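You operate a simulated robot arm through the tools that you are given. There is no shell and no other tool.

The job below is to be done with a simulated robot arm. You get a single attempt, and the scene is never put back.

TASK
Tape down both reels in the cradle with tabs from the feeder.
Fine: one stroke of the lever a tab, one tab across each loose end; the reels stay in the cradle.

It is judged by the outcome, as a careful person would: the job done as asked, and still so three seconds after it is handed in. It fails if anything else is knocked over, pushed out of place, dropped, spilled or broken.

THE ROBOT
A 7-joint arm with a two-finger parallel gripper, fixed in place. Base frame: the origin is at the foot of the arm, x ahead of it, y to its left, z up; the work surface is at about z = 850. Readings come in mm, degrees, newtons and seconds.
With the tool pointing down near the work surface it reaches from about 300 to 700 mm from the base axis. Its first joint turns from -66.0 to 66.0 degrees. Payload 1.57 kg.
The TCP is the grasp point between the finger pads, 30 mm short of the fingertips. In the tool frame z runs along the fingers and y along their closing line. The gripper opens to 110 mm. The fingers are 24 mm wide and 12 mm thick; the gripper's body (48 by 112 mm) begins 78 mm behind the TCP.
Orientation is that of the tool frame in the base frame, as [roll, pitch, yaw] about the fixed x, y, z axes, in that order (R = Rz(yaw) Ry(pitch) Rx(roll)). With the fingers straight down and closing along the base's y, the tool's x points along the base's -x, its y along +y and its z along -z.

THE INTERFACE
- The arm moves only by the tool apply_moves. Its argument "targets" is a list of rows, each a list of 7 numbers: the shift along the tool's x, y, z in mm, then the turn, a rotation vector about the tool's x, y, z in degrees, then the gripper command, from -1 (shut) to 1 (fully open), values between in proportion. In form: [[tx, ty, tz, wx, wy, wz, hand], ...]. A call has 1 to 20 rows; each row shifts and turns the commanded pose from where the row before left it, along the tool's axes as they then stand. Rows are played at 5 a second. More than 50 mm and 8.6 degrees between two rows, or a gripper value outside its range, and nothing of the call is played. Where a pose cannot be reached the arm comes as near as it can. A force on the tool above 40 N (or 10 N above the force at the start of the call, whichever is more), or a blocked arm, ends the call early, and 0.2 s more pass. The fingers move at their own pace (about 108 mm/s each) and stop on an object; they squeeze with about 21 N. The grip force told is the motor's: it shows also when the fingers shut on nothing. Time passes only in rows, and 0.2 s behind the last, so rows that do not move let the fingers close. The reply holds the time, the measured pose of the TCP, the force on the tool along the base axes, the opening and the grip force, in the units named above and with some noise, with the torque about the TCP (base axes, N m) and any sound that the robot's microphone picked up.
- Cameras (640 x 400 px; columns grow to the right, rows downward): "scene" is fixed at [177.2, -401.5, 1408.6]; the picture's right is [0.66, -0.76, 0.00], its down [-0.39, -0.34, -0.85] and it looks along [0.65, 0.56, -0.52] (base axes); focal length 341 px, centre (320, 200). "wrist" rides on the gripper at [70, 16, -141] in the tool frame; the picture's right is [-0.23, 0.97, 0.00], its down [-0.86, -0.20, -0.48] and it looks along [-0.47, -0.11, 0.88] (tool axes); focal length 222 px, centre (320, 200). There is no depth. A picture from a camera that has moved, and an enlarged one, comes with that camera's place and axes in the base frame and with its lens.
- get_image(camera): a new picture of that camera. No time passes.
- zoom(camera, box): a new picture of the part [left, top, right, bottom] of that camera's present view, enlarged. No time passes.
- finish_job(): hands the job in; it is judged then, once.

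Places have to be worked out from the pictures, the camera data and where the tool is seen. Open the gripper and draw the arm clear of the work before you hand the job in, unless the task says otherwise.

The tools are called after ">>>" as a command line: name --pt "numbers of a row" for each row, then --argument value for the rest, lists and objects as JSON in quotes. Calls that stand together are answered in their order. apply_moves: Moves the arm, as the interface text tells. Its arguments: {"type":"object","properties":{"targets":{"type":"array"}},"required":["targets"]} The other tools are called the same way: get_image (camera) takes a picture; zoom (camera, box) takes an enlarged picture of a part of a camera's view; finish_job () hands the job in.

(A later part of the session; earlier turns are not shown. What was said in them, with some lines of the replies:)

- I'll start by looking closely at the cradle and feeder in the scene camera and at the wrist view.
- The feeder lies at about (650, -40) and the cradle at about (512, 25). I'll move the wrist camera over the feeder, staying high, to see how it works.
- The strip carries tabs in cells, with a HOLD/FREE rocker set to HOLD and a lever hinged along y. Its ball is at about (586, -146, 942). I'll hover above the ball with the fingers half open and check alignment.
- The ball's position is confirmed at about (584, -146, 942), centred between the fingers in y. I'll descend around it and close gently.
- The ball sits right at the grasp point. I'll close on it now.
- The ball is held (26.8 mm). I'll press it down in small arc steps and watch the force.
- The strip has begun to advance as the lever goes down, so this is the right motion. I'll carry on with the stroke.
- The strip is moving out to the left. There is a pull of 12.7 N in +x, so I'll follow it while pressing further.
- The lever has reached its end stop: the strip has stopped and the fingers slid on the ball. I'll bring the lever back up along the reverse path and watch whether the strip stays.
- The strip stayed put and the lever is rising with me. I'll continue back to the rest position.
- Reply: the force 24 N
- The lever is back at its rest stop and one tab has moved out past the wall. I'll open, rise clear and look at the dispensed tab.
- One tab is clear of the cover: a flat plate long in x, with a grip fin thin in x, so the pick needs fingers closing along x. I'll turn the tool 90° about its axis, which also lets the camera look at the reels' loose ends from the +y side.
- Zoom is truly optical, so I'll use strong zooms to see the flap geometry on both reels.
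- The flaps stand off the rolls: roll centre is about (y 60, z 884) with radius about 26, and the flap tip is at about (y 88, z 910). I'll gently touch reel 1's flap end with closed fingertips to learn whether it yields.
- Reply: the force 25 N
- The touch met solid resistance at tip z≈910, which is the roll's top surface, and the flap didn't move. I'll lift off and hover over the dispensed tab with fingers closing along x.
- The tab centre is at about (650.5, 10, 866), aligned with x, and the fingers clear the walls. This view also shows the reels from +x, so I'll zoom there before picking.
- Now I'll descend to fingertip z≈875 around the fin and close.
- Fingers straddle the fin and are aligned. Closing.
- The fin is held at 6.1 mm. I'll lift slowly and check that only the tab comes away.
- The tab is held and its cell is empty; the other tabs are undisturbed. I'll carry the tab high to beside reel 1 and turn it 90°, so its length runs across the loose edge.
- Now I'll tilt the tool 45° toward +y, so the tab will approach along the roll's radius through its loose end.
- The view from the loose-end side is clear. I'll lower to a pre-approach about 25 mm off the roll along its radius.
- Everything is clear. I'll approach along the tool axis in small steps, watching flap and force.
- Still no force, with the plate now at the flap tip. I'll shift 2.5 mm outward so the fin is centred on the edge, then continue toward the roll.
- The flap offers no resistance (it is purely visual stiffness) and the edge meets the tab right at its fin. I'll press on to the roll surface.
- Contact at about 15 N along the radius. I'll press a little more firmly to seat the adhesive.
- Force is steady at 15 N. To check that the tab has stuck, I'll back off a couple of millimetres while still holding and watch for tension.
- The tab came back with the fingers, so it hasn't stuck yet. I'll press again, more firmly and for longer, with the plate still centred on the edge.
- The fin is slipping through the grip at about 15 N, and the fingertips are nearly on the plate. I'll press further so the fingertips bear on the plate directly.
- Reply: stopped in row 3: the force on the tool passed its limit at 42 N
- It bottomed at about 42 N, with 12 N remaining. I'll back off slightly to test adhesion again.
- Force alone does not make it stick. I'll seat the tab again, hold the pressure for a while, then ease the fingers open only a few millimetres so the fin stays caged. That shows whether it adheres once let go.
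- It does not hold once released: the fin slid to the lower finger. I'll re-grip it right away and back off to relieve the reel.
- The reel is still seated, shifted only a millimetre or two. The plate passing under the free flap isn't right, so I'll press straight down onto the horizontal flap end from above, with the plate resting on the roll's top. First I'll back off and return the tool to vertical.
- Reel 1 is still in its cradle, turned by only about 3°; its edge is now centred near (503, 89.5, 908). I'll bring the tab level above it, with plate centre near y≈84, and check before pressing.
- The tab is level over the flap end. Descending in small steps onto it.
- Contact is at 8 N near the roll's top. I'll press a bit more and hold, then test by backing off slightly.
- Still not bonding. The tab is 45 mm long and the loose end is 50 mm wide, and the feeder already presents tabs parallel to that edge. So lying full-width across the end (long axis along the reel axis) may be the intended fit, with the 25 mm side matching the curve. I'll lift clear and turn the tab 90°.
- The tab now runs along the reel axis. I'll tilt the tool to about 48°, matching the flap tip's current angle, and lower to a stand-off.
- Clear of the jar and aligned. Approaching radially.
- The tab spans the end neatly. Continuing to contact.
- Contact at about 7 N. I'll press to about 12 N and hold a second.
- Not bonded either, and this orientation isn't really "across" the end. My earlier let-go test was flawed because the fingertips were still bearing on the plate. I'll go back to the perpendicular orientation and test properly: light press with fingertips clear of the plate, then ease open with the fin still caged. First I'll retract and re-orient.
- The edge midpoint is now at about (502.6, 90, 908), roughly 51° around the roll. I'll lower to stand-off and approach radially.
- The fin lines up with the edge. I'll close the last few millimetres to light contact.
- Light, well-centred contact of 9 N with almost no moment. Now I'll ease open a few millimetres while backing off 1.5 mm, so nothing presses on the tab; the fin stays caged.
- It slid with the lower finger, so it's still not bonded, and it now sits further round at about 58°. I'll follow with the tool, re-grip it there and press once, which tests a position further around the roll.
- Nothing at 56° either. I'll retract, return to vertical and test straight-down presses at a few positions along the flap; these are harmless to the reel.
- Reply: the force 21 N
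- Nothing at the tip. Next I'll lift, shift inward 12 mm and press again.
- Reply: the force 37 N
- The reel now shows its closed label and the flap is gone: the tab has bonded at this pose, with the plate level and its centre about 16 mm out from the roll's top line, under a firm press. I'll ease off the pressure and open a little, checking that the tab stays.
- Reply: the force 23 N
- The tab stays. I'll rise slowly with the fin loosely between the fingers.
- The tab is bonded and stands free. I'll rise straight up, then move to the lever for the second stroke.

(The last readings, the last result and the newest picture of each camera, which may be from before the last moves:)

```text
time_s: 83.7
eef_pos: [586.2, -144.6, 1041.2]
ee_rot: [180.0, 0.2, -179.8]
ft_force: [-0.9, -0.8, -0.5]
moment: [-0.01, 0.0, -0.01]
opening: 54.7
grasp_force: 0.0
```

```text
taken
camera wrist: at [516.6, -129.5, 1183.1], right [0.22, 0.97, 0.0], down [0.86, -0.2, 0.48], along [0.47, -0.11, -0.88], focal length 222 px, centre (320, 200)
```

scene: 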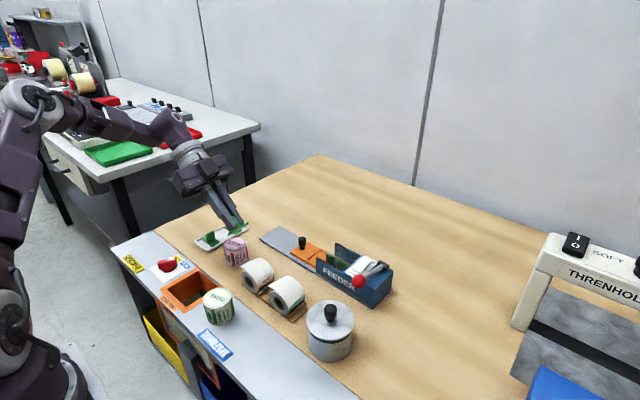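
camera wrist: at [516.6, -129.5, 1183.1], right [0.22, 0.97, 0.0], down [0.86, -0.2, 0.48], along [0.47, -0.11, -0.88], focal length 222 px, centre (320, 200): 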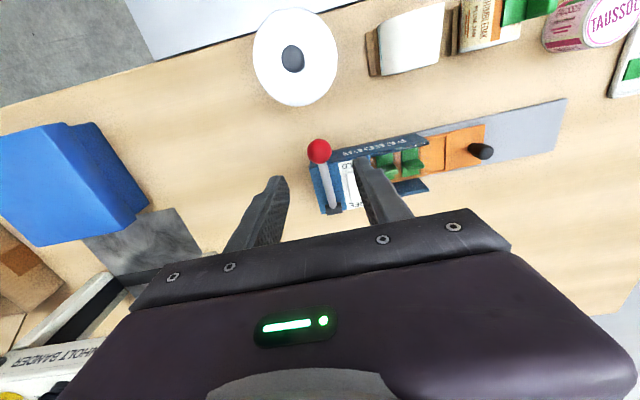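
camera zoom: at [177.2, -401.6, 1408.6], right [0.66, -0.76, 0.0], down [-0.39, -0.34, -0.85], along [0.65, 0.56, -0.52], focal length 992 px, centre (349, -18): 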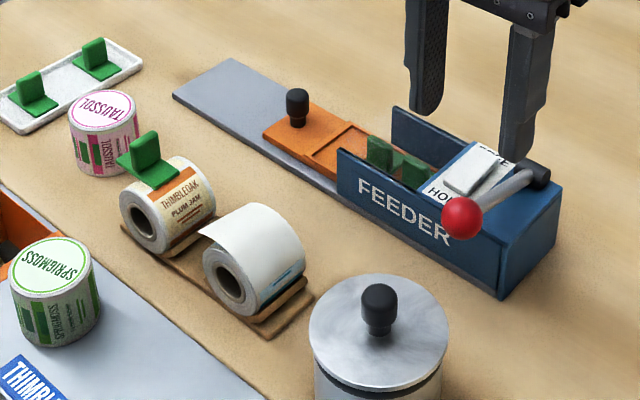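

Reel 1 is taped and the lever is back at rest, with the ball again at (585, -146.5, 942). I'll descend and grip it as before.

>>> apply_moves --pt "1.7 -1.7 25 0 0 0 0" --pt "0 0 25 0 0 0 0" --pt "0 0 25 0 0 0 0" --pt "0 0 22 0 0 0 0" --pt "0 0 0 0 0 0 0" --pt "0 0 0 0 0 0 -0.8" --pt "0 0 0 0 0 0 -0.8"

>>> zoom --camera "scene" --box '[280, 180, 440, 320]'

```text
time_s: 85.3
eef_pos: [584.7, -145.5, 942.7]
ee_rot: [179.9, 0.0, -179.7]
ft_force: [-0.7, 7.2, -2.0]
moment: [0.05, 0.13, -0.03]
opening: 27.1
grasp_force: 37.1
```

```text
2.86 times, centred on (360, 250) of scene
camera zoom: at [177.2, -401.3, 1408.7], right [0.66, -0.76, 0.0], down [-0.39, -0.34, -0.85], along [0.65, 0.56, -0.52], focal length 974 px, centre (206, 57)
```

zoom: 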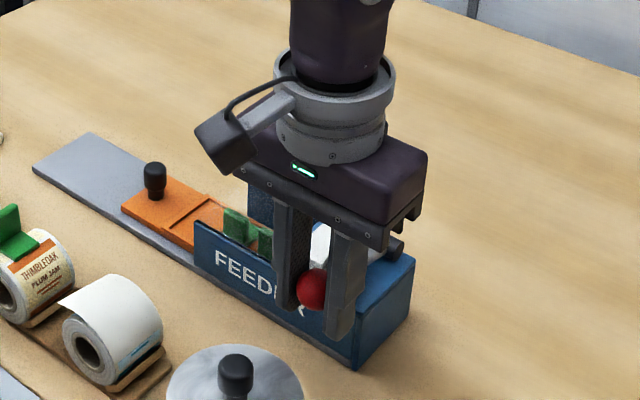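

The ball is held. I'll make the second stroke down to the stop.

>>> apply_moves --pt "1.2 0 5 0 0 0 -0.8" --pt "1 0 5 0 0 0 -0.8" --pt "0.6 0 5 0 0 0 -0.8" --pt "0.4 0 5 0 0 0 -0.8" --pt "0 0 5 0 0 0 -0.8" --pt "0 0 3 0 0 0 -0.8" --pt "0 0 2 0 0 0 -0.8" --pt "0 0 0 0 0 0 -0.8"

>>> zoom --camera "scene" --box '[280, 180, 440, 320]'

```text
time_s: 86.8
eef_pos: [582.4, -145.5, 916.9]
ee_rot: [180.0, 0.2, -179.8]
ft_force: [-3.4, 5.6, 11.1]
moment: [0.01, 0.77, 0.06]
opening: 27.1
grasp_force: 38.1
stopped in row 7: the force on the tool passed its limit at 41 N (the readings are from after the stop); the commanded pose is now the measured one
```

```text
2.86 times, centred on (360, 250) of scene
camera zoom: at [176.8, -401.4, 1408.7], right [0.66, -0.76, 0.0], down [-0.39, -0.34, -0.85], along [0.65, 0.56, -0.52], focal length 974 px, centre (206, 57)
```

zoom: 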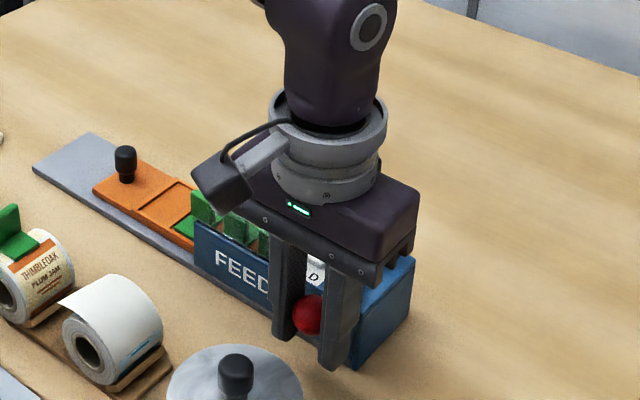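

The stroke is complete: the stop was reached and the strip advanced one cell. Now I'll return the lever to its top rest.

>>> apply_moves --pt "0 0 -5 0 0 0 -0.8" --pt "-0.4 0 -6 0 0 0 -0.8" --pt "-0.8 0 -6 0 0 0 -0.8" --pt "-1 0 -6 0 0 0 -0.8" --pt "-0.8 0 -4 0 0 0 -0.8"

>>> zoom --camera "scene" --box '[280, 180, 440, 320]'

```text
time_s: 88.0
eef_pos: [584.1, -145.8, 941.9]
ee_rot: [179.9, 0.2, -179.8]
ft_force: [-3.8, 8.6, -9.6]
moment: [-0.01, 1.05, -0.01]
opening: 26.8
grasp_force: 37.5
```

```text
2.86 times, centred on (360, 250) of scene
camera zoom: at [177.3, -401.4, 1408.7], right [0.66, -0.76, 0.0], down [-0.39, -0.34, -0.85], along [0.65, 0.56, -0.52], focal length 974 px, centre (206, 57)
```

zoom: 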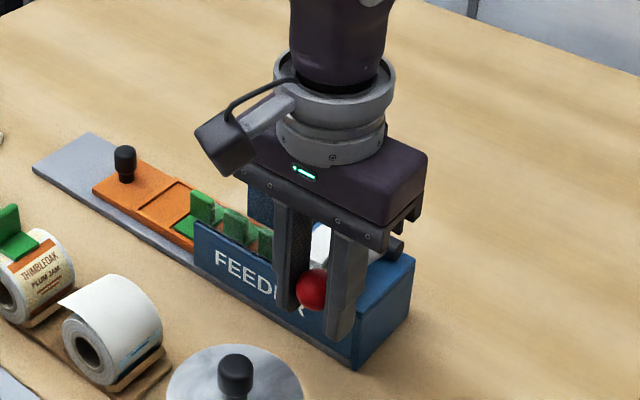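

>>> apply_moves --pt "0 0 -2 0 0 0 -0.8" --pt "0 0 0 0 0 0 -0.8" --pt "0 0 2 0 0 0 0" --pt "0 0 0 0 0 0 0" --pt "0 0 -35 0 0 0 0" --pt "0 0 -40 0 0 0 0" --pt "0 20 -25 0 0 0 0" --pt "0 0 0 0 0 0 0"

>>> zoom --camera "scene" --box '[200, 220, 420, 330]'

>>> zoom --camera "scene" --box '[264, 272, 312, 302]'

>>> zoom --camera "scene" --box '[236, 252, 284, 282]'

```text
time_s: 89.8
eef_pos: [586.6, -126.2, 1043.9]
ee_rot: [179.9, 0.1, -179.8]
ft_force: [-0.1, 0.5, -0.6]
moment: [-0.01, 0.03, -0.01]
opening: 55.2
grasp_force: 0.1
```

```text
2.91 times, centred on (310, 275) of scene
camera zoom: at [177.2, -401.5, 1408.6], right [0.66, -0.76, 0.0], down [-0.39, -0.34, -0.85], along [0.65, 0.56, -0.52], focal length 992 px, centre (349, -18)
```

zoom: 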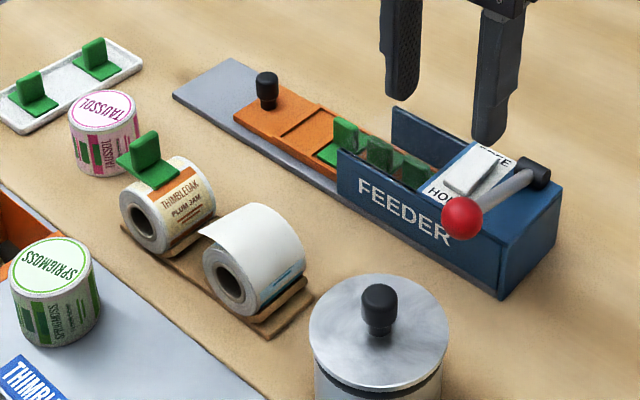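

```text
13.33 times, centred on (288, 287) of scene
camera zoom: at [177.2, -401.5, 1408.6], right [0.66, -0.76, 0.0], down [-0.39, -0.34, -0.85], along [0.65, 0.56, -0.52], focal length 4545 px, centre (747, -960)
```

zoom: 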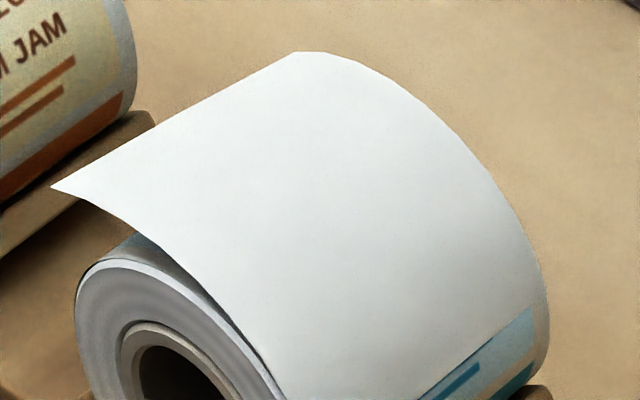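

```text
13.33 times, centred on (260, 267) of scene
camera zoom: at [177.2, -401.5, 1408.6], right [0.66, -0.76, 0.0], down [-0.39, -0.34, -0.85], along [0.65, 0.56, -0.52], focal length 4545 px, centre (1120, -693)
```

zoom: 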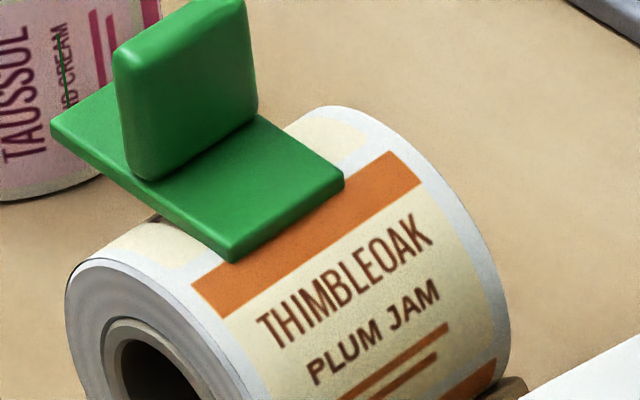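

Reel 1's tab is firmly across its closed end, and the second tab is out. I'll move over it and turn the fingers to close along x.

>>> apply_moves --pt "-16 34 0 0 0 0 0" --pt "-16 34 0 0 0 0 0" --pt "-16 34 0 0 0 0 0" --pt "-16 34 0 0 0 0 0" --pt "0 0 0 0 0 8.2 0" --pt "0 0 0 0 0 8.2 0" --pt "0 0 0 0 0 8.2 0" --pt "0 0 0 0 0 8.2 0" --pt "0 0 0 0 0 8.2 0" --pt "0 0 0 0 0 8.2 0" --pt "0 0 0 0 0 8.2 0" --pt "0 0 0 0 0 8.2 0" --pt "0 0 0 0 0 8.2 0" --pt "0 0 0 0 0 8.2 0" --pt "0 0 0 0 0 7.8 0" --pt "0 0 30 0 0 0 0" --pt "0 0 30 0 0 0 0" --pt "0 0 27 0 0 0 0" --pt "0 0 0 0 0 0 0"

>>> zoom --camera "wrist" --box '[260, 90, 380, 220]'

>>> zoom --camera "wrist" --box '[90, 95, 250, 255]'

```text
time_s: 93.8
eef_pos: [648.4, 12.5, 954.8]
ee_rot: [179.6, -0.1, 90.4]
ft_force: [0.6, -0.1, -0.2]
moment: [0.0, 0.03, 0.0]
opening: 55.2
grasp_force: 0.2
```

```text
3.08 times, centred on (320, 155) of wrist
camera zoom: at [663.9, 80.3, 1096.7], right [0.98, -0.22, 0.0], down [-0.19, -0.86, 0.48], along [-0.1, -0.47, -0.88], focal length 684 px, centre (320, 338)
```

zoom: 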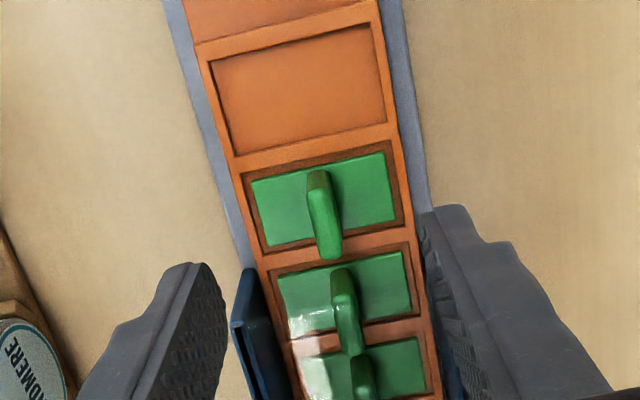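

```text
2.50 times, centred on (170, 175) of wrist
camera zoom: at [663.9, 80.3, 1096.7], right [0.98, -0.22, 0.0], down [-0.19, -0.86, 0.48], along [-0.1, -0.47, -0.88], focal length 555 px, centre (695, 262)
```

zoom: 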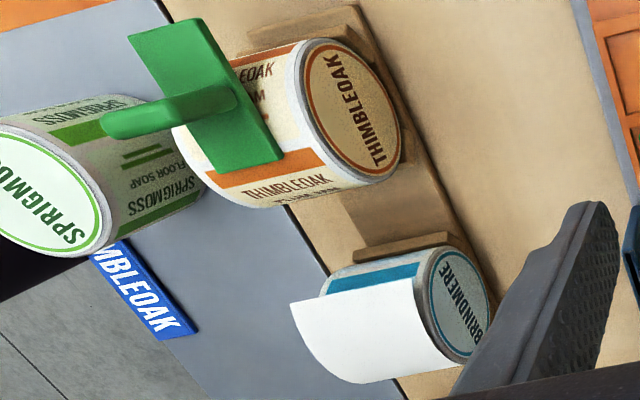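

The second tab is at (650, 9.3), same as the first. I'll descend slightly lower this time so the fingertips are close to the plate.

>>> apply_moves --pt "-1.5 1 18 0 0 0 -0.2" --pt "-1.5 0.6 18 0 0 0 -0.2" --pt "0 0 12 0 0 0 -0.2" --pt "0 0 3 0 0 0 -0.2" --pt "0 0 2 0 0 0 -0.2" --pt "0 0 0 0 0 0 -0.2"

>>> zoom --camera "wrist" --box '[240, 110, 400, 240]'

```text
time_s: 95.2
eef_pos: [648.9, 7.7, 903.3]
ee_rot: [179.8, -0.1, 90.5]
ft_force: [0.2, 0.3, 0.0]
moment: [0.04, 0.01, -0.01]
opening: 44.0
grasp_force: 0.1
```

```text
3.08 times, centred on (320, 175) of wrist
camera zoom: at [665.3, 76.2, 1044.9], right [0.98, -0.22, 0.0], down [-0.19, -0.86, 0.48], along [-0.1, -0.47, -0.88], focal length 684 px, centre (320, 277)
```

zoom: 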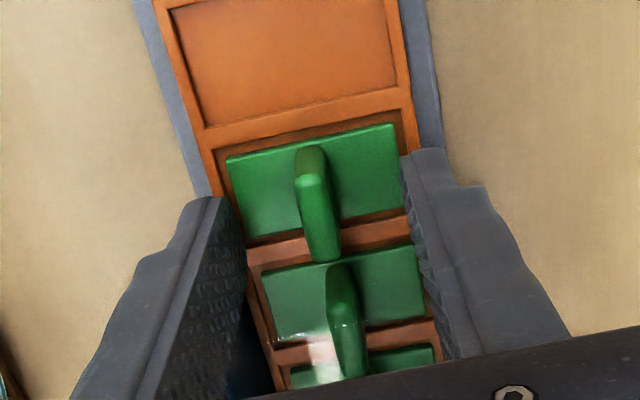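

>>> apply_moves --pt "2 0.8 1.5 0 0 0 -0.2" --pt "0 0 0 0 0 0 -0.2" --pt "0 0 0 0 0 0 -1" --pt "0 0 0 0 0 0 -1" --pt "0 0 0 0 0 0 -1"

>>> zoom --camera "wrist" --box '[240, 110, 400, 240]'

```text
time_s: 96.4
eef_pos: [650.0, 8.5, 902.2]
ee_rot: [179.9, -0.1, 90.4]
ft_force: [0.2, 0.3, 0.1]
moment: [0.02, 0.01, -0.01]
opening: 6.1
grasp_force: 20.8
```

```text
3.08 times, centred on (320, 175) of wrist
camera zoom: at [666.4, 78.1, 1043.8], right [0.98, -0.22, 0.0], down [-0.19, -0.86, 0.48], along [-0.1, -0.47, -0.88], focal length 684 px, centre (320, 277)
```

zoom: 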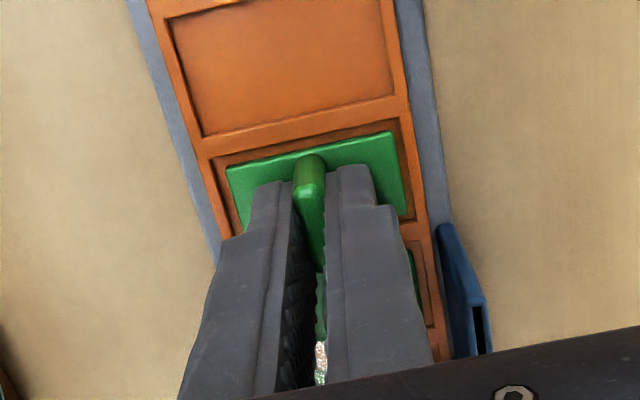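

Gripped. I'll lift it, carry it to above reel 2 and turn back to the across orientation.

>>> apply_moves --pt "0 0 -4 0 0 0 -1" --pt "0 0 -8 0 0 0 -1" --pt "0 0 -25 0 0 0 -1" --pt "0 0 -40 0 0 0 -1" --pt "-6 -36 -25 0 0 0 -1" --pt "-6 -36 0 0 0 0 -1" --pt "-6 -36 0 0 0 0 -1" --pt "-6 -36 0 0 0 0 -1" --pt "0 0 0 0 0 -8.2 -1" --pt "0 0 0 0 0 -8.2 -1" --pt "0 0 0 0 0 -8.2 -1" --pt "0 0 0 0 0 -8.2 -1" --pt "0 0 0 0 0 -8.2 -1" --pt "0 0 0 0 0 -8.2 -1" --pt "0 0 0 0 0 -8.2 -1" --pt "0 0 0 0 0 -8.2 -1" --pt "0 0 0 0 0 -8.2 -1" --pt "0 0 0 0 0 -8.2 -1"

>>> apply_moves --pt "0 0 0 0 0 -8.3 -1" --pt "0 0 0 0 0 0 -1"

>>> zoom --camera "wrist" --box '[200, 80, 440, 230]'

>>> zoom --camera "scene" --box '[200, 200, 392, 320]'

```text
time_s: 100.2
eef_pos: [506.8, -17.1, 1004.1]
ee_rot: [179.8, 0.2, 172.6]
ft_force: [-0.2, 0.3, 0.2]
moment: [0.0, -0.01, -0.01]
opening: 6.2
grasp_force: 21.1
```

```text
time_s: 100.8
eef_pos: [506.2, -16.6, 1004.1]
ee_rot: [179.9, 0.1, -179.2]
ft_force: [-0.6, -0.2, -1.1]
moment: [0.02, -0.01, -0.02]
opening: 6.2
grasp_force: 20.7
```

```text
2.67 times, centred on (320, 155) of wrist
camera zoom: at [436.5, -1.7, 1144.8], right [0.21, 0.98, 0.0], down [0.86, -0.19, 0.48], along [0.47, -0.1, -0.88], focal length 592 px, centre (320, 320)
```

zoom: 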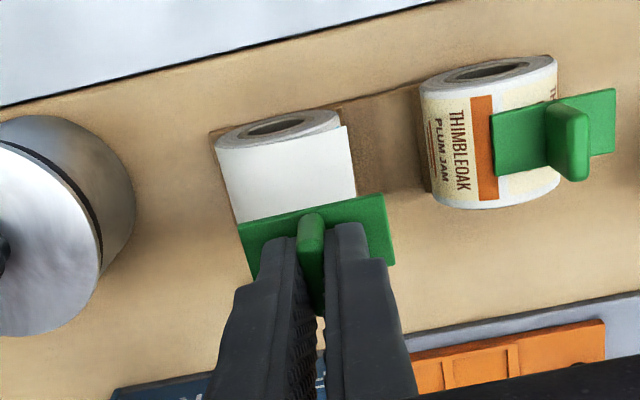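

```text
3.33 times, centred on (296, 260) of scene
camera zoom: at [177.2, -401.5, 1408.6], right [0.66, -0.76, 0.0], down [-0.39, -0.34, -0.85], along [0.65, 0.56, -0.52], focal length 1136 px, centre (400, 0)
```

zoom: 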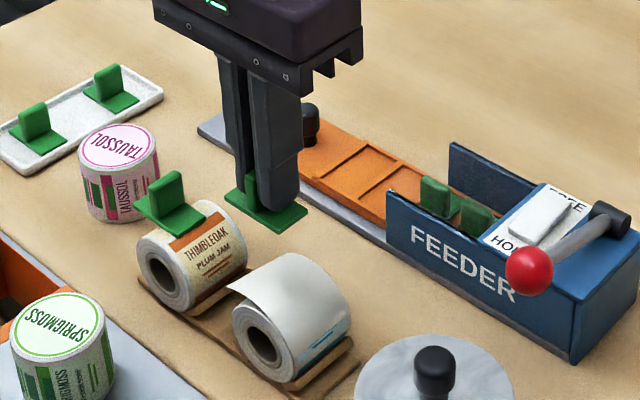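

Reel 2's axis is at y≈-30 and its flap tip at y≈-2, the same geometry as reel 1. I'll aim for the same offset (centre y≈-14.5), level, and descend to just above it.

>>> apply_moves --pt "0 2 20 0 0 0.8 -1" --pt "0 0 20 0 0 0 -1" --pt "0 0 9 0 0 0 -1" --pt "0 0 0 0 0 0 -1"

>>> zoom --camera "scene" --box '[248, 252, 328, 302]'

>>> zoom --camera "wrist" --box '[230, 110, 390, 210]'

```text
time_s: 101.8
eef_pos: [506.0, -14.4, 954.5]
ee_rot: [179.8, 0.2, 179.8]
ft_force: [0.4, -0.4, 0.4]
moment: [0.02, 0.0, 0.02]
opening: 5.9
grasp_force: 21.4
```

```text
8.00 times, centred on (288, 277) of scene
camera zoom: at [177.2, -401.5, 1408.6], right [0.66, -0.76, 0.0], down [-0.39, -0.34, -0.85], along [0.65, 0.56, -0.52], focal length 2727 px, centre (576, -416)
```

zoom: 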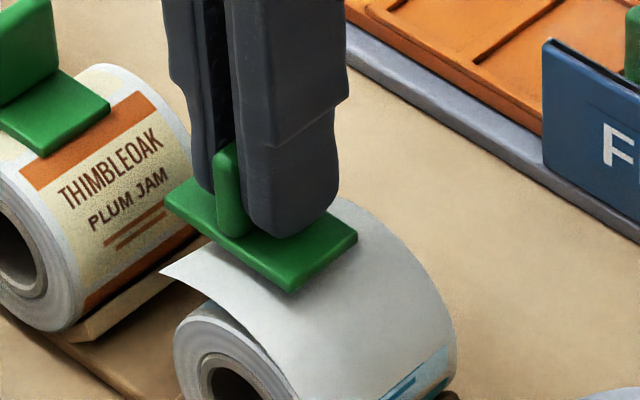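

```text
4.00 times, centred on (310, 160) of wrist
camera zoom: at [437.2, 1.6, 1096.1], right [0.23, 0.97, 0.0], down [0.85, -0.2, 0.48], along [0.47, -0.11, -0.88], focal length 888 px, centre (360, 360)
```

zoom: 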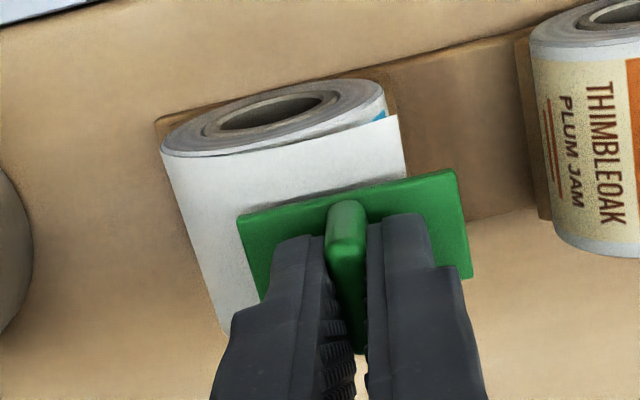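

Alignment matches reel 1's. Descending and pressing in small steps.

>>> apply_moves --pt "0 0 4 0 0 0 -1" --pt "0 0 2 0 0 0 -1" --pt "0 0 1 0 0 0 -1" --pt "0 0 1 0 0 0 -1" --pt "0 0 0 0 0 0 -1"

>>> apply_moves --pt "0 0 1 0 0 0 -1" --pt "0 0 1 0 0 0 -1" --pt "0 0 0 0 0 0 -1"

>>> zoom --camera "scene" --box '[248, 252, 328, 302]'

```text
time_s: 103.0
eef_pos: [507.0, -13.6, 946.6]
ee_rot: [179.8, 0.2, 179.8]
ft_force: [-0.4, 0.4, -0.1]
moment: [0.0, 0.02, -0.03]
opening: 6.3
grasp_force: 21.5
```

```text
time_s: 103.8
eef_pos: [506.8, -13.7, 944.1]
ee_rot: [179.9, 0.1, 179.9]
ft_force: [-3.2, 2.2, 14.5]
moment: [-0.02, 0.34, -0.08]
opening: 6.6
grasp_force: 20.5
```

```text
8.00 times, centred on (288, 277) of scene
camera zoom: at [176.9, -401.5, 1408.7], right [0.66, -0.76, 0.0], down [-0.39, -0.34, -0.85], along [0.65, 0.56, -0.52], focal length 2727 px, centre (576, -416)
```

zoom: 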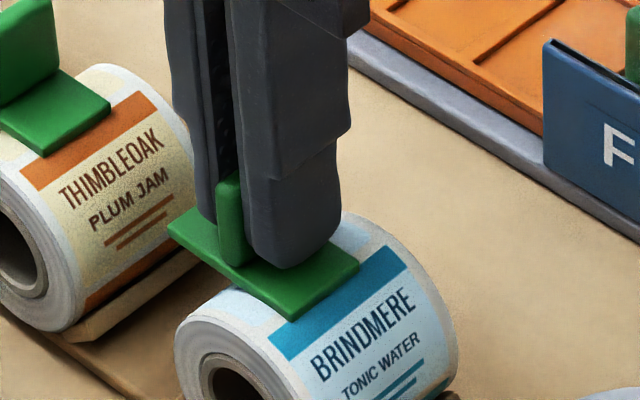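

Reel 2's flap has closed too; the tab bonded at about 15 N. I'll relax the pressure, open slightly and rise carefully.

>>> apply_moves --pt "0 0 -1 0 0 0 -1" --pt "0 0 0 0 0 0 -0.85" --pt "0 0 0 0 0 0 -0.78" --pt "0 0 -1.5 0 0 0 -0.75" --pt "0 0 0 0 0 0 -0.75"

>>> zoom --camera "wrist" --box '[230, 110, 390, 210]'

>>> zoom --camera "scene" --box '[248, 252, 328, 302]'

```text
time_s: 105.0
eef_pos: [506.9, -15.2, 947.2]
ee_rot: [180.0, 0.1, 180.0]
ft_force: [-0.4, -0.4, -0.3]
moment: [0.01, -0.03, -0.03]
opening: 13.7
grasp_force: 0.1
```

```text
4.00 times, centred on (310, 160) of wrist
camera zoom: at [436.9, 1.5, 1088.4], right [0.23, 0.97, 0.0], down [0.85, -0.2, 0.48], along [0.47, -0.11, -0.88], focal length 888 px, centre (360, 360)
```

zoom: 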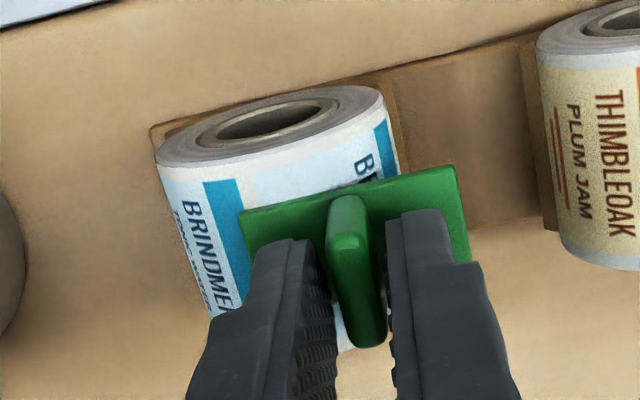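

```text
8.00 times, centred on (288, 277) of scene
camera zoom: at [177.2, -401.5, 1408.6], right [0.66, -0.76, 0.0], down [-0.39, -0.34, -0.85], along [0.65, 0.56, -0.52], focal length 2727 px, centre (576, -416)
```

zoom: 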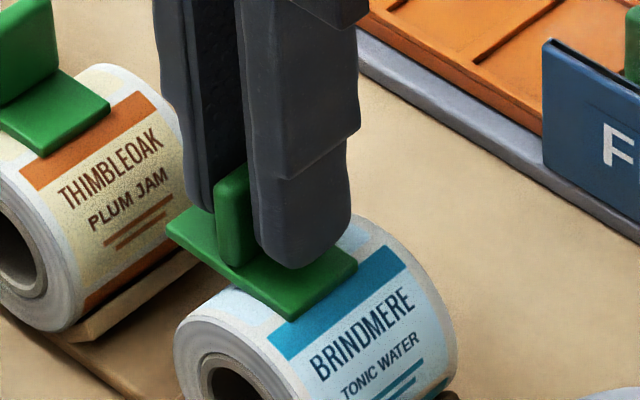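

The tab stands free on reel 2. I'll rise straight up, open fully once clear, and draw the arm back high above the work.

>>> apply_moves --pt "0 0 -10 0 0 0 -0.65" --pt "0 0 -30 0 0 0 -0.6" --pt "0 0 -45 0 0 0 -0.3" --pt "0 0 -45 0 0 0 1" --pt "10 40 -25 0 0 0 1" --pt "10 45 -15 0 0 0 1" --pt "10 45 -15 0 0 0 1" --pt "10 20 -15 0 0 0 1" --pt "0 0 0 0 0 0 1" --pt "0 0 0 0 0 0 1"

>>> get_image --camera "scene"

>>> zoom --camera "scene" --box '[190, 210, 410, 347]'

>>> get_image --camera "wrist"

```text
time_s: 107.2
eef_pos: [462.7, 137.7, 1147.5]
ee_rot: [179.9, 0.3, 180.0]
ft_force: [-0.8, 1.0, 0.1]
moment: [0.0, 0.05, -0.02]
opening: 110.0
grasp_force: 0.0
```

```text
taken
```

scene: 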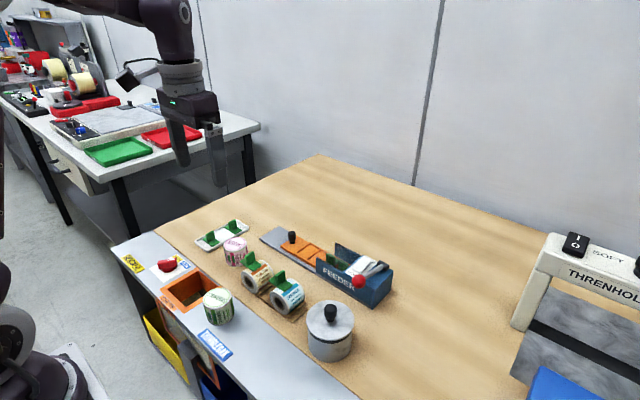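

```text
2.91 times, centred on (300, 278) of scene
camera zoom: at [177.2, -401.5, 1408.6], right [0.66, -0.76, 0.0], down [-0.39, -0.34, -0.85], along [0.65, 0.56, -0.52], focal length 992 px, centre (378, -28)
```

zoom: 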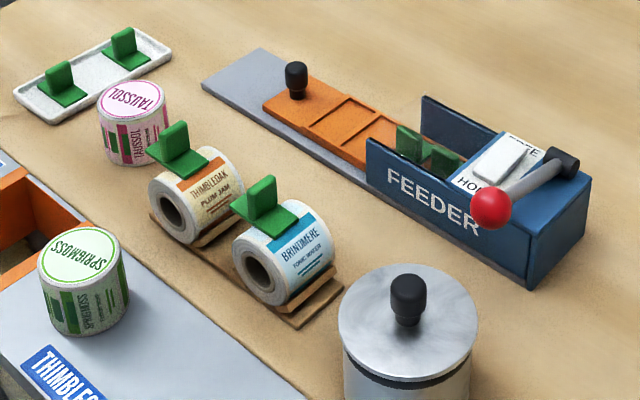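

```text
taken
camera wrist: at [393.1, 152.8, 1288.7], right [0.23, 0.97, 0.0], down [0.85, -0.2, 0.48], along [0.47, -0.11, -0.88], focal length 222 px, centre (320, 200)
```

wrist: 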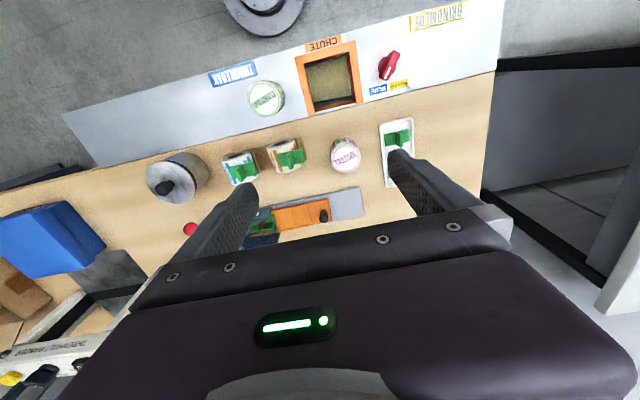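

Both reels are in the cradle with one tab across each closed end. Two lever strokes were used, the lever is back at rest, nothing else was moved, and the gripper is open and clear. I'm handing the job in.

>>> finish_job

```text
The job is handed in.
```

Both reels are taped down, with one feeder tab across each loose end. I used two strokes of the lever, one per tab, and handed the job in with the gripper open and the arm clear.

- **Reel 1 (THIMBLEOAK):** It took several tries to find where the tab would stick. It finally held on a level press about 16 mm out from the top of the roll, toward the loose end, at 37 N. Those tries shifted the reel by about 2 to 3 mm and turned it about 4 degrees. It is still in the cradle.
- **Reel 2 (BRINDMERE):** The tab stuck on the first press at the same spot, at about 15 N.
- **Everything else:** The lever is back at rest. In the last pictures nothing else looked knocked over or moved, and the other tabs were still in the feeder and tray.

The hand-in gave no verdict, so I don't know yet whether it passed.
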